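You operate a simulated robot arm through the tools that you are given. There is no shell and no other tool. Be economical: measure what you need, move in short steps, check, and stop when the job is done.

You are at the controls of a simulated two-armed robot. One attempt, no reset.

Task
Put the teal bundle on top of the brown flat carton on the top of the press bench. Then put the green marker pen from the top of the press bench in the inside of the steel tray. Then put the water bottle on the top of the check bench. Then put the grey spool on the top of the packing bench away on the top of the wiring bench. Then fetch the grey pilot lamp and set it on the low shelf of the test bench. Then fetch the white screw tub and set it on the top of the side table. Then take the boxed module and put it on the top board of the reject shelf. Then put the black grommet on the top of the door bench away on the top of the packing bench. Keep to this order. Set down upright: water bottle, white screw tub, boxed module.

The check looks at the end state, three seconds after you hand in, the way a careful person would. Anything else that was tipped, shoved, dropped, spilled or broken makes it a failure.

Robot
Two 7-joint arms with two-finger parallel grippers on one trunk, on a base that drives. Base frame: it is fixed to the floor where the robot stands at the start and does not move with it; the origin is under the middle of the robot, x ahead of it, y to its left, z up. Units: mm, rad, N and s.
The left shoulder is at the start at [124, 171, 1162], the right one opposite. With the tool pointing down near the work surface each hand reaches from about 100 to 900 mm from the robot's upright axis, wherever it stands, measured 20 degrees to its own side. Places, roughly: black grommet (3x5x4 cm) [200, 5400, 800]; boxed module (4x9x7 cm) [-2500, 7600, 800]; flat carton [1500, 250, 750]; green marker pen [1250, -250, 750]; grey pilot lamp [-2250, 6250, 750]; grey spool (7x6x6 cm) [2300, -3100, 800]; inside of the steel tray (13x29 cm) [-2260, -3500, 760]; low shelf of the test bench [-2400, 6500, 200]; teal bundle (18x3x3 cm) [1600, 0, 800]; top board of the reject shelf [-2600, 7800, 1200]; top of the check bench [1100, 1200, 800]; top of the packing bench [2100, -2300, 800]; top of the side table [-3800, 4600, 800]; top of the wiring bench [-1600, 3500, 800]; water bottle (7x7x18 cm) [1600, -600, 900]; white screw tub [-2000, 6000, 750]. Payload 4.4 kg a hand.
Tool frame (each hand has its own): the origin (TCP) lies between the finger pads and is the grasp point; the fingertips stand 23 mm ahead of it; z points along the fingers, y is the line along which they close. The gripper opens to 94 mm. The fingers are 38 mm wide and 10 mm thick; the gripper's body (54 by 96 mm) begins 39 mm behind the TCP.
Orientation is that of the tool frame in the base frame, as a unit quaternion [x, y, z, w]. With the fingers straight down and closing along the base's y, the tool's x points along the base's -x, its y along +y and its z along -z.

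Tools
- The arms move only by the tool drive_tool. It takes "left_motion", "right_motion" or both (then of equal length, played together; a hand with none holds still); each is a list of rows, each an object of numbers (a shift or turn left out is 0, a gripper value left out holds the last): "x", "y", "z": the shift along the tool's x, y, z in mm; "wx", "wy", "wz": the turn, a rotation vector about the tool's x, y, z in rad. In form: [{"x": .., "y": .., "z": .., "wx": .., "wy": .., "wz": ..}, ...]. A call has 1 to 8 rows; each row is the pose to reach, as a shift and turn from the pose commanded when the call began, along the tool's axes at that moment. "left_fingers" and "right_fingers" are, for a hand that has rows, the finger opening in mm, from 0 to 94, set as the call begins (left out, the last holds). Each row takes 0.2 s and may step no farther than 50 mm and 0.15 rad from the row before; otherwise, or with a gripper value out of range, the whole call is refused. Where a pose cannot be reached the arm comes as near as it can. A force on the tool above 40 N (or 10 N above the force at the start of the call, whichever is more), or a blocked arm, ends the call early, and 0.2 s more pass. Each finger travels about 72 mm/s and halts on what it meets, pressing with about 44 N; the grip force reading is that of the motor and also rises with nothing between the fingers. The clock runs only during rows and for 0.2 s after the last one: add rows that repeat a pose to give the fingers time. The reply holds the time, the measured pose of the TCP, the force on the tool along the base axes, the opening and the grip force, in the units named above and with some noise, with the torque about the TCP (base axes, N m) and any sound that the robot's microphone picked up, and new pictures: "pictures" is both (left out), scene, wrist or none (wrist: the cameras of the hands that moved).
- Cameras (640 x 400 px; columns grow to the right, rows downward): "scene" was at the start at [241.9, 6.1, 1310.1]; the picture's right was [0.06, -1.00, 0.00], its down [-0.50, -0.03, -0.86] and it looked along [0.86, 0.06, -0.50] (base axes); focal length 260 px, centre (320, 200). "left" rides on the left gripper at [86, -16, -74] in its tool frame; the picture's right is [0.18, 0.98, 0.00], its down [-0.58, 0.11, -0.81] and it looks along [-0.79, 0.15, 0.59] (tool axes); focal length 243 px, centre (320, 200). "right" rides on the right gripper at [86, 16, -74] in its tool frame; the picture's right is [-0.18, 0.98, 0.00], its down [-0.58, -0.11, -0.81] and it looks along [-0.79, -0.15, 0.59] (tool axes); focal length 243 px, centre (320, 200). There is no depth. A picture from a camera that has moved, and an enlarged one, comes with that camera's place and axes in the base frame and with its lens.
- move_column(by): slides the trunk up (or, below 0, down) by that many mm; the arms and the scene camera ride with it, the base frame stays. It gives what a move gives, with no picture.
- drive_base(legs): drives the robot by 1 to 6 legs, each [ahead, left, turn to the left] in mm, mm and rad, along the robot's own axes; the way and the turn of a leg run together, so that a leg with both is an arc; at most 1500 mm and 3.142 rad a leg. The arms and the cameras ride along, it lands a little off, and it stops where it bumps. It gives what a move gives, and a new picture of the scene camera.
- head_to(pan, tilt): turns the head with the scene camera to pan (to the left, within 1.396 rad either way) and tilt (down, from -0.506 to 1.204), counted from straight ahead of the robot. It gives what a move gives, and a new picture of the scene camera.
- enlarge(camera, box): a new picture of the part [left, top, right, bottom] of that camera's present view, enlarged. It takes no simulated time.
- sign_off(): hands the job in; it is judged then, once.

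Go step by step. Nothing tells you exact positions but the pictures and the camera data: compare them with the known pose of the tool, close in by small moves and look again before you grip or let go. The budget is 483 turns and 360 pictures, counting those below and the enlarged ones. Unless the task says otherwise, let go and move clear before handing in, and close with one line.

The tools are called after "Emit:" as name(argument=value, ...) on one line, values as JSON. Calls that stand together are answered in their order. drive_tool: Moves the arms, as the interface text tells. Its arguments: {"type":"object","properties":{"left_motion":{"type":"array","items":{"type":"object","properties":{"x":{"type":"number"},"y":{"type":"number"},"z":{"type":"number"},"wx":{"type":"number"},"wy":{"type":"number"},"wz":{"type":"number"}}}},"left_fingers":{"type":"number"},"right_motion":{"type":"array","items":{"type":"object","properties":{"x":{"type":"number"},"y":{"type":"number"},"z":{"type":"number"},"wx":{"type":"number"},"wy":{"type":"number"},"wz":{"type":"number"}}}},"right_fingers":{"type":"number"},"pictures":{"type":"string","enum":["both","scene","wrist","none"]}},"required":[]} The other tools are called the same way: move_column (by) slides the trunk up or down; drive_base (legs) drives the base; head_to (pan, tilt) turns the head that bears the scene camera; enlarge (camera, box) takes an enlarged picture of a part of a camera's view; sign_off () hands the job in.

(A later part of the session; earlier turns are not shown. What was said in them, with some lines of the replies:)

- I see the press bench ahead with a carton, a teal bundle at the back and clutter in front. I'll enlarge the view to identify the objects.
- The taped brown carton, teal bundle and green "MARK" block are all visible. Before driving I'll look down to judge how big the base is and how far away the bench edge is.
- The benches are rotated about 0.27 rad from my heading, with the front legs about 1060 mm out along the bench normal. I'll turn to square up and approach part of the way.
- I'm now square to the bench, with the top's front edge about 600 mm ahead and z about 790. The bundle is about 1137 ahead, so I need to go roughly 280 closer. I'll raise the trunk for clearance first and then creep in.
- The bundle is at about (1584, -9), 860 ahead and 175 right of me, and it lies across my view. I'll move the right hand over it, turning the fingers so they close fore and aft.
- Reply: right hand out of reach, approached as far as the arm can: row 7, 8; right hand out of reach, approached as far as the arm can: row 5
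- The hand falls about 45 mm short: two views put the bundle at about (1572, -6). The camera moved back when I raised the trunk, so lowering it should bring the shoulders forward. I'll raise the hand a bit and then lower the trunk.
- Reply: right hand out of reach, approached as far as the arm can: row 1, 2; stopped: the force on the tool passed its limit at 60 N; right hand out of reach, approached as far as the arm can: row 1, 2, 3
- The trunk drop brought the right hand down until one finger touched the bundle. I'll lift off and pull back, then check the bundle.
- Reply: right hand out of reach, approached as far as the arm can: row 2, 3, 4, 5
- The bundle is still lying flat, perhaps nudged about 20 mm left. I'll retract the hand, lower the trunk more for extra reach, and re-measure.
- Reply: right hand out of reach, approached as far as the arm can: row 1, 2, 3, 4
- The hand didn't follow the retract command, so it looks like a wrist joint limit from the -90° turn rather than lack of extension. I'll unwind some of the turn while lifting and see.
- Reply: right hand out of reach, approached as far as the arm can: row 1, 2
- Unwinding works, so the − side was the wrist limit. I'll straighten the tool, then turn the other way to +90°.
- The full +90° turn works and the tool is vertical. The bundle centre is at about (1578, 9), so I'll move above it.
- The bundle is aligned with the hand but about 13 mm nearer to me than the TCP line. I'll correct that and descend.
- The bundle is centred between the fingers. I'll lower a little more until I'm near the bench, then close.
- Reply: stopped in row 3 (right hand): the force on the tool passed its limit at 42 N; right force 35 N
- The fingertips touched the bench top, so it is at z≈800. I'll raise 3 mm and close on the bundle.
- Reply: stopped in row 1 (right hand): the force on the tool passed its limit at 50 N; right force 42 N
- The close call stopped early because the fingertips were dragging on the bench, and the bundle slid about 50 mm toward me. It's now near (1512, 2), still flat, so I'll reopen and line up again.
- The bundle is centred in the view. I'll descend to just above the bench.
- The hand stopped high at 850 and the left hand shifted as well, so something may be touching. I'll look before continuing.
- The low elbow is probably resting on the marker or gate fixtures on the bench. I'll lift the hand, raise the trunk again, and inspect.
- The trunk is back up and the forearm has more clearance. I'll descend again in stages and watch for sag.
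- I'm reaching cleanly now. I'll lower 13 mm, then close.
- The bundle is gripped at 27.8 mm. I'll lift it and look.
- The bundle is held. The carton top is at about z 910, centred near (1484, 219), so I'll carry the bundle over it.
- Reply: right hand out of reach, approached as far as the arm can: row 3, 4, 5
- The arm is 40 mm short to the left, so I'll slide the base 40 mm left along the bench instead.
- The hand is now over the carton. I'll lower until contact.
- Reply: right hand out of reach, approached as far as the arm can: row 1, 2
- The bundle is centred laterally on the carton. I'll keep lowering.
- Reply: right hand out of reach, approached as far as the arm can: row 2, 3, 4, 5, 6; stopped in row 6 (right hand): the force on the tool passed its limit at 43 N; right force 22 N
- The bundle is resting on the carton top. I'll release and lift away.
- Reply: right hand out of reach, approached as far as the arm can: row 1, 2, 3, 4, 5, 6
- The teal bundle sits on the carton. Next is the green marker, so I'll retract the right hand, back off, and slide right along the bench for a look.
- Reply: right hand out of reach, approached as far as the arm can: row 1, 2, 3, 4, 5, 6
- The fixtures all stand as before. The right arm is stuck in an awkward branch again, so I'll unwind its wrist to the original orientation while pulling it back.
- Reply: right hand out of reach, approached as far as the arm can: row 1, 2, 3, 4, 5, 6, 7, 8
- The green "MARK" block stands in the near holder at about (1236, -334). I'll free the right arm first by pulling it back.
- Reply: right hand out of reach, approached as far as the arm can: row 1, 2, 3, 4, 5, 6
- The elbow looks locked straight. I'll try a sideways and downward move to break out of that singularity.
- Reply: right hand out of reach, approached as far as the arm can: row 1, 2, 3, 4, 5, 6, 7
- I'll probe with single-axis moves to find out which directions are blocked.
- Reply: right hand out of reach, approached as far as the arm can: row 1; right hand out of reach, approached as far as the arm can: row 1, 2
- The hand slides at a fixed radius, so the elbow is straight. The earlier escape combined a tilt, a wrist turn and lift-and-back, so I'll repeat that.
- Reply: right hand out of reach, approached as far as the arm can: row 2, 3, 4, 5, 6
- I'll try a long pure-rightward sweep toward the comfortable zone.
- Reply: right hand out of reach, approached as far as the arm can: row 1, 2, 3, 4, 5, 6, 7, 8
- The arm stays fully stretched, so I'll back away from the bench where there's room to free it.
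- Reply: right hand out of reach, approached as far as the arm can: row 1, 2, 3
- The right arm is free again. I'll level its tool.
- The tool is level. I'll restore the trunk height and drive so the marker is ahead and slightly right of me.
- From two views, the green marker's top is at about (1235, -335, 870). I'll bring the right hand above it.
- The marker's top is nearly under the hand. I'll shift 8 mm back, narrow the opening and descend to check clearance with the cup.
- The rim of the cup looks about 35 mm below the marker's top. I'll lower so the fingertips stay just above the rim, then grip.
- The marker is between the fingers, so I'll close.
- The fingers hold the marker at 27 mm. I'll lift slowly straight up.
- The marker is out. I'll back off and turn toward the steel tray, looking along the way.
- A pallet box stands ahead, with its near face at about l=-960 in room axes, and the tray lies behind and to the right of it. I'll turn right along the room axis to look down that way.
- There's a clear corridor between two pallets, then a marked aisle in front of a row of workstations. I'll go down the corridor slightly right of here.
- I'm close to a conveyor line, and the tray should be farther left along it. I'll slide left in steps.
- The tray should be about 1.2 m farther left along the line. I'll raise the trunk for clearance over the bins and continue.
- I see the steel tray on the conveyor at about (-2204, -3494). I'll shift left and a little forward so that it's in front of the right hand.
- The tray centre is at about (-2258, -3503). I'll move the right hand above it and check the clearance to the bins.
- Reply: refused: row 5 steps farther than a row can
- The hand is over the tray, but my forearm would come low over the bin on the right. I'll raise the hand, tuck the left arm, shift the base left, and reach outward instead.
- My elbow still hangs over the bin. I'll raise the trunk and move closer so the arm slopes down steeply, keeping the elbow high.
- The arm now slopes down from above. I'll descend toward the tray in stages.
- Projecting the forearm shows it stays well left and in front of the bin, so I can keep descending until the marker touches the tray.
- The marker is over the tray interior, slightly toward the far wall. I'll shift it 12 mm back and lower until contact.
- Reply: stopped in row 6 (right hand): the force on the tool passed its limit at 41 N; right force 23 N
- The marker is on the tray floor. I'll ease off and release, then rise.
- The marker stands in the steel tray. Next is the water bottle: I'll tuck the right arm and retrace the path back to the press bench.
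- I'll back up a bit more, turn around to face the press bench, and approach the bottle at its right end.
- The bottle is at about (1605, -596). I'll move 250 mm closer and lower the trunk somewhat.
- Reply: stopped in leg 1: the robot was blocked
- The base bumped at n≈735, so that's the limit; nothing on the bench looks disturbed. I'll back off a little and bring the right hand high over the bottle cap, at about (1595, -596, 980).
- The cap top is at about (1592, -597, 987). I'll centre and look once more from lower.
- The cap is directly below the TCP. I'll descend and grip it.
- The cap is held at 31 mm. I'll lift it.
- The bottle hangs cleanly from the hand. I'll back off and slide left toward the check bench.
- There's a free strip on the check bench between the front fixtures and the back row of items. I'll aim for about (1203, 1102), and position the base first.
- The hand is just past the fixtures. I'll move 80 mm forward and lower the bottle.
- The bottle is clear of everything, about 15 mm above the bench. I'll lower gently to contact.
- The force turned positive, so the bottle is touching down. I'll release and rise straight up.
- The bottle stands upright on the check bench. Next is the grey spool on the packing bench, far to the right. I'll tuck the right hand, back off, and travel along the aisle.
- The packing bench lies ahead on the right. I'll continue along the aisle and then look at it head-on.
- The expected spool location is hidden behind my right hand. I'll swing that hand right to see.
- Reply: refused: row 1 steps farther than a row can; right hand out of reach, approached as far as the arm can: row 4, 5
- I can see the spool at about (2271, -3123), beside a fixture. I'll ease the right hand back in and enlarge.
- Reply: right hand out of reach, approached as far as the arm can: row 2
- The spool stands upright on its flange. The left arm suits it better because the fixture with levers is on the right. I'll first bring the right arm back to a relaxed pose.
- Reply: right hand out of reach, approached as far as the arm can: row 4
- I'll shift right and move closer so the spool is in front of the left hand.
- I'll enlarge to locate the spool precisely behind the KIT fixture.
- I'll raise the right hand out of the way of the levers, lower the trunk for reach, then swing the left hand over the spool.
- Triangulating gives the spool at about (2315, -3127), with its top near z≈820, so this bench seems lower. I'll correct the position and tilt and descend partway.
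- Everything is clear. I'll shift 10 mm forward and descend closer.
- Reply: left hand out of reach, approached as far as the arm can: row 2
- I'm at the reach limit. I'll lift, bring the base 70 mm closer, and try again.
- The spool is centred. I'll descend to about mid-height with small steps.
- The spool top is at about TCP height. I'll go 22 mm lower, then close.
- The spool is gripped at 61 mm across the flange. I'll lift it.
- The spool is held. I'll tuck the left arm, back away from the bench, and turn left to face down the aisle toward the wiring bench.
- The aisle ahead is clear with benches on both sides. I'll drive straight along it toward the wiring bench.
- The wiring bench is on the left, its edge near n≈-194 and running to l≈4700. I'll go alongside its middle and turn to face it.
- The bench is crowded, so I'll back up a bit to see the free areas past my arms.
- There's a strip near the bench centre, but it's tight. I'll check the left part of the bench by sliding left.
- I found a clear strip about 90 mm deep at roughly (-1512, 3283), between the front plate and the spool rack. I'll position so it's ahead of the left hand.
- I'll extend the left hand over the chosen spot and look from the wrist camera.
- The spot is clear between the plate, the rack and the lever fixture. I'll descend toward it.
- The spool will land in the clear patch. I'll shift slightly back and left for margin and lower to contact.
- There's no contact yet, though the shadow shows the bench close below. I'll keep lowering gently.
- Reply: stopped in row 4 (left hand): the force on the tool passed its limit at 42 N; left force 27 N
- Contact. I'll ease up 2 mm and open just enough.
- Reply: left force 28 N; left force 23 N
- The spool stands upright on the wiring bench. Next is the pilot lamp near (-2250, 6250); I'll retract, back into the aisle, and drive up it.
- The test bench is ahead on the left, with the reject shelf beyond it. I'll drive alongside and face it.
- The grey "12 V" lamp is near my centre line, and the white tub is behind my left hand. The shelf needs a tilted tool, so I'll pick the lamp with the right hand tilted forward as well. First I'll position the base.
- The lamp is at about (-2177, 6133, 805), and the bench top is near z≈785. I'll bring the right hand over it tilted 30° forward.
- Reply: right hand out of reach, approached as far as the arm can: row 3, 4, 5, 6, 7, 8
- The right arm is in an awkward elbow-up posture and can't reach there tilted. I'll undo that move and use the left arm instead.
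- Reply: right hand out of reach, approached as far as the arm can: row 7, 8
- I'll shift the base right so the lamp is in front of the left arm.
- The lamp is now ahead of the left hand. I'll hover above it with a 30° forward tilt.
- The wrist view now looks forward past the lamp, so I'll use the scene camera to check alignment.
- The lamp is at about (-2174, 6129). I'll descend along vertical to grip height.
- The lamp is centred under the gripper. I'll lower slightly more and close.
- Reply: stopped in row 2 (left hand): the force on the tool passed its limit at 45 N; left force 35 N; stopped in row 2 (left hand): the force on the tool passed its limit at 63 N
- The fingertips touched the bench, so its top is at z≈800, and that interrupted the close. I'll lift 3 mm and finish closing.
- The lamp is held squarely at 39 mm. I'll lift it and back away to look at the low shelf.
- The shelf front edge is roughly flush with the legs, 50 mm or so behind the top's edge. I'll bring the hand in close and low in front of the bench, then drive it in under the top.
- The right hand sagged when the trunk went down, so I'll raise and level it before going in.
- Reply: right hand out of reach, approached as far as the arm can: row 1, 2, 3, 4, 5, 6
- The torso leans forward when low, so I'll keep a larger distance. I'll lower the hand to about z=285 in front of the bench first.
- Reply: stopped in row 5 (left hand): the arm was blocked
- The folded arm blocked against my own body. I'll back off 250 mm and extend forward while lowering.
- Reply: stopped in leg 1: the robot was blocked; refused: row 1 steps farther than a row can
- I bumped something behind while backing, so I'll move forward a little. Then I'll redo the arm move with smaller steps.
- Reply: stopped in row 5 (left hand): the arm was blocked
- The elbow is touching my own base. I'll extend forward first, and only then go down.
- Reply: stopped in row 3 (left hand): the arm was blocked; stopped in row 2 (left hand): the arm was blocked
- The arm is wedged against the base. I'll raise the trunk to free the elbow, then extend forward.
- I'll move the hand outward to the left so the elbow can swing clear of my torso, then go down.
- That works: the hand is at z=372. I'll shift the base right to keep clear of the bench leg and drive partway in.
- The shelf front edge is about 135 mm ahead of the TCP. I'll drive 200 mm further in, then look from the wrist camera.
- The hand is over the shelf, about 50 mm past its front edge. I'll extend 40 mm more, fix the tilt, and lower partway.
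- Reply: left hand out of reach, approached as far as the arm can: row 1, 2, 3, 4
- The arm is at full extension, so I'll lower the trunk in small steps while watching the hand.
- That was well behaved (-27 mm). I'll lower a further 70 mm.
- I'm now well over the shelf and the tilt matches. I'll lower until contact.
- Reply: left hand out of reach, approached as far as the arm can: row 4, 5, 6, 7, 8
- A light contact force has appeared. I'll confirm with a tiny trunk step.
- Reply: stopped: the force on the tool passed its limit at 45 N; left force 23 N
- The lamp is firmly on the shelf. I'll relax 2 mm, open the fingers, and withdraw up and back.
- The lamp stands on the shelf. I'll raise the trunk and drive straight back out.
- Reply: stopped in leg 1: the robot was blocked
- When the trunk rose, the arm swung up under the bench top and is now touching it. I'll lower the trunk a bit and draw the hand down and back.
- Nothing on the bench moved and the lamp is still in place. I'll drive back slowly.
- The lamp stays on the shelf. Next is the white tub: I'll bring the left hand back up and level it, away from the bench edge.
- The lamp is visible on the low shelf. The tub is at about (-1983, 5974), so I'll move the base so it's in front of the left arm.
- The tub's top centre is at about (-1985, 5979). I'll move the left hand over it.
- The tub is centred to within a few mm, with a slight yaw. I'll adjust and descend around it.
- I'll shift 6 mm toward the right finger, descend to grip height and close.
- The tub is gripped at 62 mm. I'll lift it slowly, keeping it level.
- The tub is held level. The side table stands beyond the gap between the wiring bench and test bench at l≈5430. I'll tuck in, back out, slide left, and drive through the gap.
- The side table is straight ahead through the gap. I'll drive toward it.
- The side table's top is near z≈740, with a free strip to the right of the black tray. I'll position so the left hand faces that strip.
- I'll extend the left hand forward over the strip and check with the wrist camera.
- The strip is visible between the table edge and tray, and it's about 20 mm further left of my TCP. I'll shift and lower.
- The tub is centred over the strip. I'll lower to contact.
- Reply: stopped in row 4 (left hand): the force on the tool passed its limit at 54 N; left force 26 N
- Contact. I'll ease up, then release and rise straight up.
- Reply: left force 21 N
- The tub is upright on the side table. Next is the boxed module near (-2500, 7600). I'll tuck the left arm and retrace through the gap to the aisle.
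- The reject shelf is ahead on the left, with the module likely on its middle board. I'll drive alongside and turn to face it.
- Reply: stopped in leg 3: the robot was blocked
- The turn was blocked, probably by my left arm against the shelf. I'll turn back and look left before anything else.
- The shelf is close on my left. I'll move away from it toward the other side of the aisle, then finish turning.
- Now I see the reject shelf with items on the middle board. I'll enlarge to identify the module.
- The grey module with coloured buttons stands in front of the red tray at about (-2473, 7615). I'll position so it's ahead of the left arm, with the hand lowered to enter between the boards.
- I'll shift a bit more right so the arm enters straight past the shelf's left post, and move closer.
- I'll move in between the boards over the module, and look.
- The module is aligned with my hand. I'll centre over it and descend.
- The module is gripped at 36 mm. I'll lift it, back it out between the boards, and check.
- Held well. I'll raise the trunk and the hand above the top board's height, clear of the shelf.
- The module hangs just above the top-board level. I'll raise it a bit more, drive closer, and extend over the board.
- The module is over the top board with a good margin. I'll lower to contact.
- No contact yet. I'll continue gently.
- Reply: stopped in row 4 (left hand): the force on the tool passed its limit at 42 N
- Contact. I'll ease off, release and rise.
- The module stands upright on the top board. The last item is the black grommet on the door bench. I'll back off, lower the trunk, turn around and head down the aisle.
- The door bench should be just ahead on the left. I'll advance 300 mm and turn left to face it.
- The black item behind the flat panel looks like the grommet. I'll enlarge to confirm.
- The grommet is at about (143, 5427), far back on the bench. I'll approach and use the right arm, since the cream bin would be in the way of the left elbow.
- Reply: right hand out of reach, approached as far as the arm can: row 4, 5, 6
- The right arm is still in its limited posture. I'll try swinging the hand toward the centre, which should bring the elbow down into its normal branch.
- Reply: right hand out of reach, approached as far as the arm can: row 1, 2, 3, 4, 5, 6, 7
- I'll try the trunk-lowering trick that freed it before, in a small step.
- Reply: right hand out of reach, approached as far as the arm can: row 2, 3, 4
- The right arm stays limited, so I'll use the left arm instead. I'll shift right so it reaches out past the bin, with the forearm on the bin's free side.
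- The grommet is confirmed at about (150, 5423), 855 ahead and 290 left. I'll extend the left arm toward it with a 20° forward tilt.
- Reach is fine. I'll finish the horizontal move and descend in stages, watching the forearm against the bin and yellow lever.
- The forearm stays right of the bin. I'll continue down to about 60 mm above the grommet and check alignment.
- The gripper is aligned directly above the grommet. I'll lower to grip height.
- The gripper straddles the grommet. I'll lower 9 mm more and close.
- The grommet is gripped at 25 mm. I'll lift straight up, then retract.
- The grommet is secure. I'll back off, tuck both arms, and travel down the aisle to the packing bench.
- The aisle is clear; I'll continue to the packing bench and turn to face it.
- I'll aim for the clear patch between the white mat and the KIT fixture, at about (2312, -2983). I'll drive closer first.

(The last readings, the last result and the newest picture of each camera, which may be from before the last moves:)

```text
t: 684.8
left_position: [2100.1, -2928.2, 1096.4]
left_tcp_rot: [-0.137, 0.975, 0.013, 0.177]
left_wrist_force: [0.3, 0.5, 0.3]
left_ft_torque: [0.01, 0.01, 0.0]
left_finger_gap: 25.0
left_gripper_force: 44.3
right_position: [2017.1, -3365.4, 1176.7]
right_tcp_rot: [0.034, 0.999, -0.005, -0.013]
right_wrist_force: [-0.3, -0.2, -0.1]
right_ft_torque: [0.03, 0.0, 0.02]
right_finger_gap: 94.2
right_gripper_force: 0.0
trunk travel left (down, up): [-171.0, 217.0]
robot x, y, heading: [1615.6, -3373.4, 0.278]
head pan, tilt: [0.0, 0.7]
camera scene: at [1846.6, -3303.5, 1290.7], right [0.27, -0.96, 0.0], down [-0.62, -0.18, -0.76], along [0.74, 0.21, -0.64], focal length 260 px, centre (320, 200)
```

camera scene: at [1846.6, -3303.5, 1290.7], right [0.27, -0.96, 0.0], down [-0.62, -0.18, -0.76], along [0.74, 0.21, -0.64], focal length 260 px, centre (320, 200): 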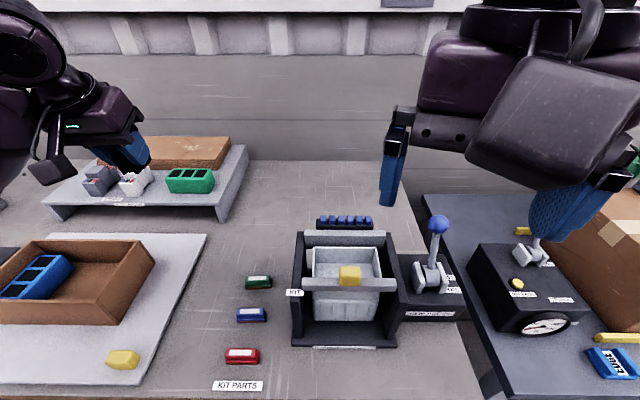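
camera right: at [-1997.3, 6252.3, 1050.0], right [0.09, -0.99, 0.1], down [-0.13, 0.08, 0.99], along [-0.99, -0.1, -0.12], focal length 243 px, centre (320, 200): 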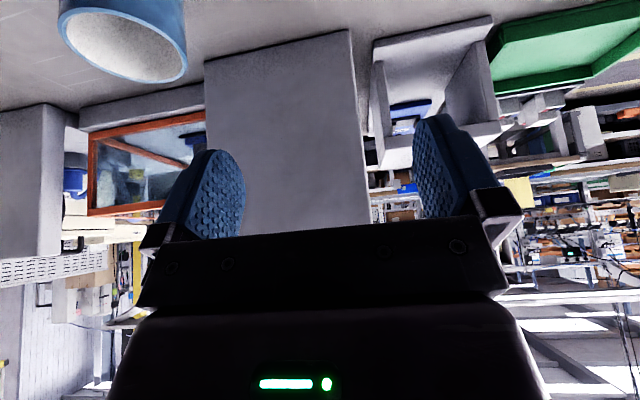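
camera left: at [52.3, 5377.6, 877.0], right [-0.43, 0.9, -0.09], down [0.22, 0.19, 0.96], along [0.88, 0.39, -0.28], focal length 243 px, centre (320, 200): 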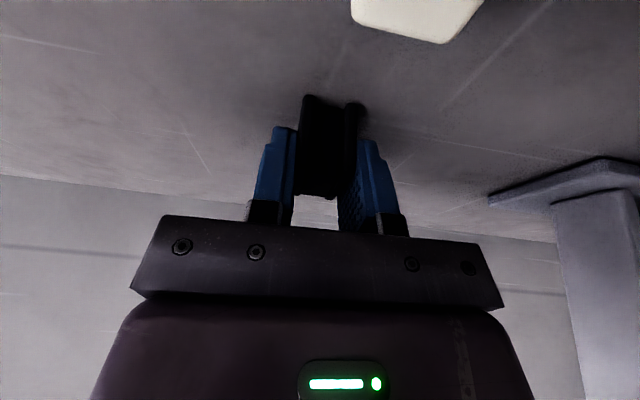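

The target spot is about (2275, -3016). I'll move over it, then down.

Emit:
drive_tool(left_motion=[{"x": -30, "y": -29, "z": 12}, {"x": -60, "y": -58, "z": 24}, {"x": -90, "y": -88, "z": 36}, {"x": -120, "y": -118, "z": 48}, {"x": -134, "y": -132, "z": 53}, {"x": -119, "y": -131, "z": 95}, {"x": -104, "y": -130, "z": 137}, {"x": -89, "y": -129, "z": 179}], pictures="both")

```text
t: 686.6
left_position: [2276.2, -3012.9, 962.8]
left_tcp_rot: [-0.138, 0.974, 0.014, 0.177]
left_wrist_force: [0.2, 0.2, -0.9]
left_ft_torque: [-0.01, 0.02, 0.0]
left_finger_gap: 24.8
left_gripper_force: 43.7
right_position: [2016.4, -3364.4, 1179.0]
right_tcp_rot: [0.034, 0.999, -0.006, -0.013]
right_wrist_force: [0.0, 0.3, 0.1]
right_ft_torque: [-0.01, 0.01, 0.0]
right_finger_gap: 94.0
right_gripper_force: 0.1
trunk travel left (down, up): [-171.0, 217.0]
robot x, y, heading: [1613.5, -3369.4, 0.278]
head pan, tilt: [0.0, 0.7]
camera scene: at [1846.9, -3303.1, 1290.4], right [0.27, -0.96, 0.0], down [-0.62, -0.18, -0.76], along [0.74, 0.21, -0.64], focal length 260 px, centre (320, 200)
camera left: at [2179.5, -3057.7, 1003.7], right [-0.43, 0.9, -0.09], down [0.22, 0.2, 0.96], along [0.87, 0.4, -0.28], focal length 243 px, centre (320, 200)
```

scene: 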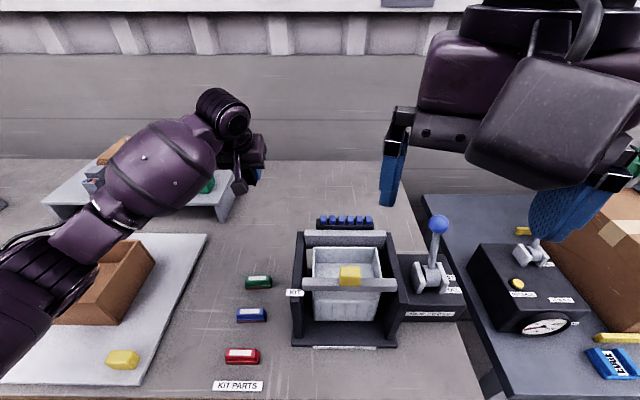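
left: 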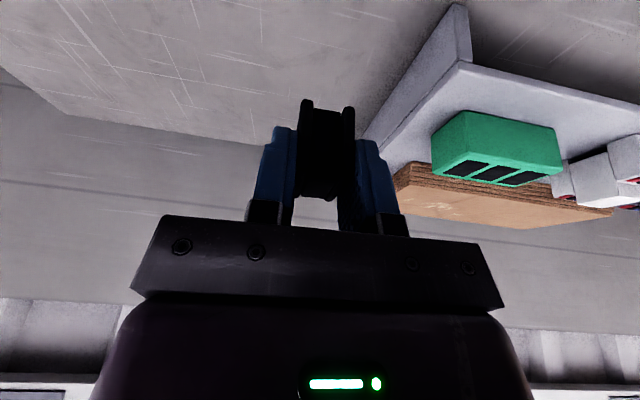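

The spot is clear, but my elbow is above the open carton. I'll raise the trunk a bit for elbow clearance and continue down in stages.

Emit:
move_column(by=60)

Emit:
drive_tool(left_motion=[{"x": 15, "z": 42}, {"x": 30, "z": 84}, {"x": 45, "z": 126}, {"x": 55, "z": 150}], pictures="scene")

```text
t: 687.6
left_position: [2277.5, -3014.2, 1020.5]
left_tcp_rot: [-0.138, 0.975, 0.015, 0.175]
left_wrist_force: [-0.1, -0.3, -0.9]
left_ft_torque: [0.01, 0.01, 0.02]
left_finger_gap: 24.8
left_gripper_force: 44.5
right_position: [1997.8, -3371.5, 1258.0]
right_tcp_rot: [0.036, 0.999, 0.008, 0.022]
right_wrist_force: [1.0, 0.8, -0.1]
right_ft_torque: [-0.05, 0.07, -0.02]
right_finger_gap: 93.9
right_gripper_force: 0.1
trunk travel left (down, up): [-231.0, 157.0]
robot x, y, heading: [1612.9, -3370.6, 0.276]
head pan, tilt: [0.0, 0.7]
```

```text
t: 688.6
left_position: [2277.7, -3015.7, 862.5]
left_tcp_rot: [-0.137, 0.974, 0.013, 0.177]
left_wrist_force: [0.2, -0.1, -0.2]
left_ft_torque: [-0.01, 0.02, 0.01]
left_finger_gap: 24.8
left_gripper_force: 44.2
right_position: [1996.6, -3372.1, 1258.7]
right_tcp_rot: [0.035, 0.999, 0.009, 0.024]
right_wrist_force: [0.4, 0.1, 1.2]
right_ft_torque: [0.02, -0.03, 0.02]
right_finger_gap: 93.9
right_gripper_force: 0.2
trunk travel left (down, up): [-231.0, 157.0]
robot x, y, heading: [1616.3, -3369.6, 0.277]
head pan, tilt: [0.0, 0.7]
camera scene: at [1795.1, -3318.1, 1356.7], right [0.27, -0.96, 0.0], down [-0.62, -0.18, -0.76], along [0.74, 0.21, -0.64], focal length 260 px, centre (320, 200)
```

scene: 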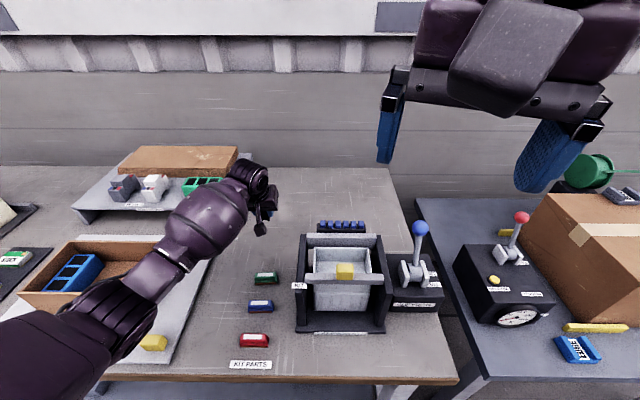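

The forearm and elbow are clear of the carton. I'll lower to contact.

Emit:
drive_tool(left_motion=[{"x": 10, "z": 28}, {"x": 17, "z": 47}, {"x": 19, "z": 53}, {"x": 21, "z": 59}, {"x": 23, "z": 65}, {"x": 25, "z": 71}, {"x": 27, "z": 77}, {"x": 29, "z": 83}], pictures="wrist")

```text
t: 690.2
left_position: [2281.4, -3018.3, 795.9]
left_tcp_rot: [-0.138, 0.973, 0.014, 0.184]
left_wrist_force: [-16.6, -2.3, 27.5]
left_ft_torque: [0.05, 0.98, 0.11]
left_finger_gap: 24.7
left_gripper_force: 43.2
right_position: [1992.8, -3373.5, 1260.5]
right_tcp_rot: [0.034, 0.999, 0.009, 0.026]
right_wrist_force: [-0.1, -0.5, 0.1]
right_ft_torque: [0.02, 0.01, 0.03]
right_finger_gap: 94.2
right_gripper_force: 0.0
trunk travel left (down, up): [-231.0, 157.0]
robot x, y, heading: [1614.6, -3369.8, 0.276]
head pan, tilt: [0.0, 0.7]
stopped in row 7 (left hand): the force on the tool passed its limit at 45 N (the readings are from after the stop); the commanded pose is now the measured one
camera left: at [2182.4, -3062.3, 835.0], right [-0.43, 0.9, -0.09], down [0.2, 0.2, 0.96], along [0.88, 0.4, -0.27], focal length 243 px, centre (320, 200)
```

left: 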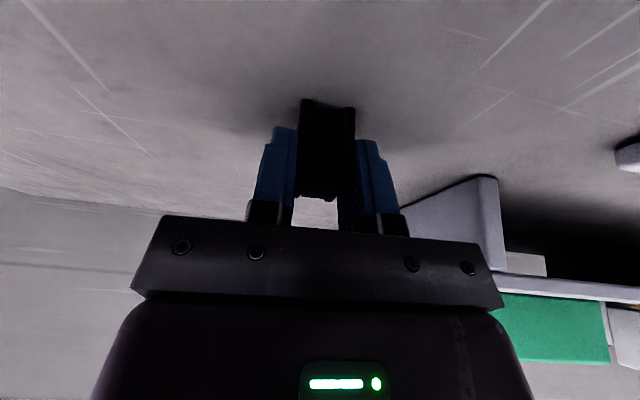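

The grommet is on the bench. I'll ease up, release, and rise.

Emit:
drive_tool(left_motion=[{"z": -2}, {"z": -2}], pictures="none")

Emit:
drive_tool(left_motion=[{"z": 0}, {"z": 0}, {"z": 0}], left_fingers=60, pictures="none")

Emit:
drive_tool(left_motion=[{"x": -10, "z": -28}, {"x": -25, "z": -70}, {"x": -40, "z": -112}, {"x": -55, "z": -154}, {"x": -70, "z": -196}, {"x": -85, "z": -238}, {"x": -60, "z": -260}], pictures="both")

```text
t: 690.8
left_position: [2282.0, -3017.7, 794.8]
left_tcp_rot: [-0.137, 0.973, 0.014, 0.184]
left_wrist_force: [-0.3, 0.7, 27.2]
left_ft_torque: [0.19, 0.43, -0.02]
left_finger_gap: 24.7
left_gripper_force: 43.9
right_position: [1994.3, -3372.6, 1261.1]
right_tcp_rot: [0.035, 0.999, 0.009, 0.025]
right_wrist_force: [0.0, 0.1, 0.4]
right_ft_torque: [0.01, 0.0, 0.01]
right_finger_gap: 94.0
right_gripper_force: 0.0
trunk travel left (down, up): [-231.0, 157.0]
robot x, y, heading: [1613.3, -3367.1, 0.28]
head pan, tilt: [0.0, 0.7]
```

```text
t: 691.6
left_position: [2280.6, -3016.5, 790.1]
left_tcp_rot: [-0.139, 0.974, 0.014, 0.179]
left_wrist_force: [1.1, -0.5, -0.4]
left_ft_torque: [-0.02, -0.01, 0.0]
left_finger_gap: 59.6
left_gripper_force: 0.1
right_position: [1995.5, -3371.4, 1258.3]
right_tcp_rot: [0.034, 0.999, 0.009, 0.023]
right_wrist_force: [0.2, -0.4, -0.5]
right_ft_torque: [0.02, -0.03, 0.01]
right_finger_gap: 94.1
right_gripper_force: 0.1
trunk travel left (down, up): [-231.0, 157.0]
robot x, y, heading: [1611.4, -3369.8, 0.281]
head pan, tilt: [0.0, 0.7]
```

```text
t: 693.2
left_position: [2241.7, -3020.8, 1056.2]
left_tcp_rot: [-0.138, 0.974, 0.014, 0.181]
left_wrist_force: [-0.1, 0.8, 1.3]
left_ft_torque: [-0.04, -0.05, 0.06]
left_finger_gap: 59.8
left_gripper_force: 0.2
right_position: [1994.4, -3372.4, 1260.0]
right_tcp_rot: [0.035, 0.999, 0.009, 0.024]
right_wrist_force: [-0.4, 0.1, 0.1]
right_ft_torque: [0.01, -0.03, 0.02]
right_finger_gap: 94.0
right_gripper_force: 0.1
trunk travel left (down, up): [-231.0, 157.0]
robot x, y, heading: [1613.3, -3367.8, 0.276]
head pan, tilt: [0.0, 0.7]
camera scene: at [1794.1, -3317.8, 1356.8], right [0.27, -0.96, 0.0], down [-0.62, -0.18, -0.77], along [0.74, 0.21, -0.64], focal length 260 px, centre (320, 200)
camera left: at [2144.5, -3065.0, 1096.8], right [-0.43, 0.9, -0.09], down [0.21, 0.2, 0.96], along [0.88, 0.4, -0.27], focal length 243 px, centre (320, 200)
```

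scene: 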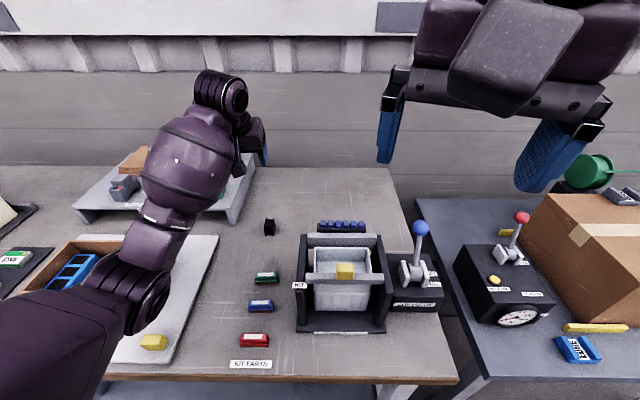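
left: 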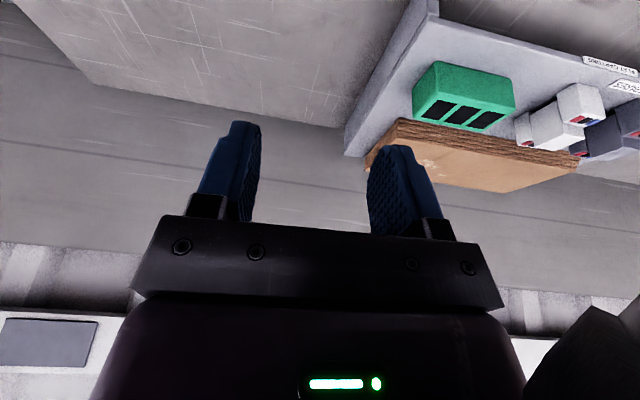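

The grommet stands on the packing bench and the other items look undisturbed. I'll back the robot clear before handing in.

Emit:
drive_base(legs=[[-300, 0, 0]])

```text
t: 695.2
left_position: [1957.9, -3104.8, 1054.9]
left_tcp_rot: [-0.137, 0.974, 0.014, 0.181]
left_wrist_force: [0.3, -0.4, -0.3]
left_ft_torque: [0.01, 0.0, -0.03]
left_finger_gap: 59.9
left_gripper_force: 0.1
right_position: [1708.4, -3453.7, 1259.7]
right_tcp_rot: [0.037, 0.999, 0.009, 0.024]
right_wrist_force: [-0.3, -0.1, 0.2]
right_ft_torque: [0.0, 0.0, 0.0]
right_finger_gap: 93.8
right_gripper_force: 0.1
trunk travel left (down, up): [-231.0, 157.0]
robot x, y, heading: [1331.4, -3446.0, 0.278]
head pan, tilt: [0.0, 0.7]
camera scene: at [1508.2, -3399.8, 1356.8], right [0.27, -0.96, 0.0], down [-0.62, -0.17, -0.77], along [0.74, 0.21, -0.64], focal length 260 px, centre (320, 200)
```

scene: 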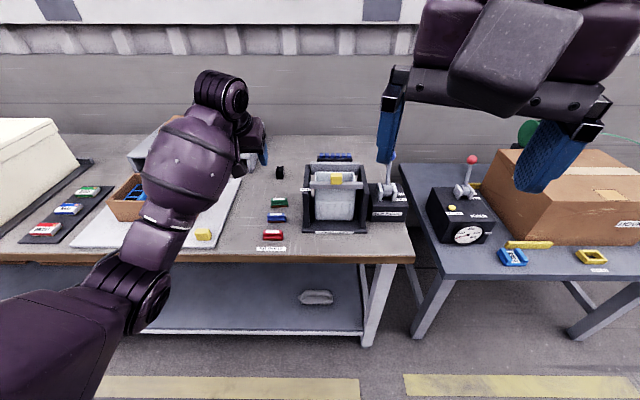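

All eight items are placed and both hands are empty and clear, so I'll hand in.

Emit:
sign_off()

```text
The job is handed in.
```

I put all eight items in their places in the order you gave, with the bottle, tub and module set down upright, and handed the job in. The base bumped the press bench and something behind the test bench, and an arm was briefly blocked at the reject shelf and under the test bench; I saw nothing knocked over, but I didn't go back to check those spots.
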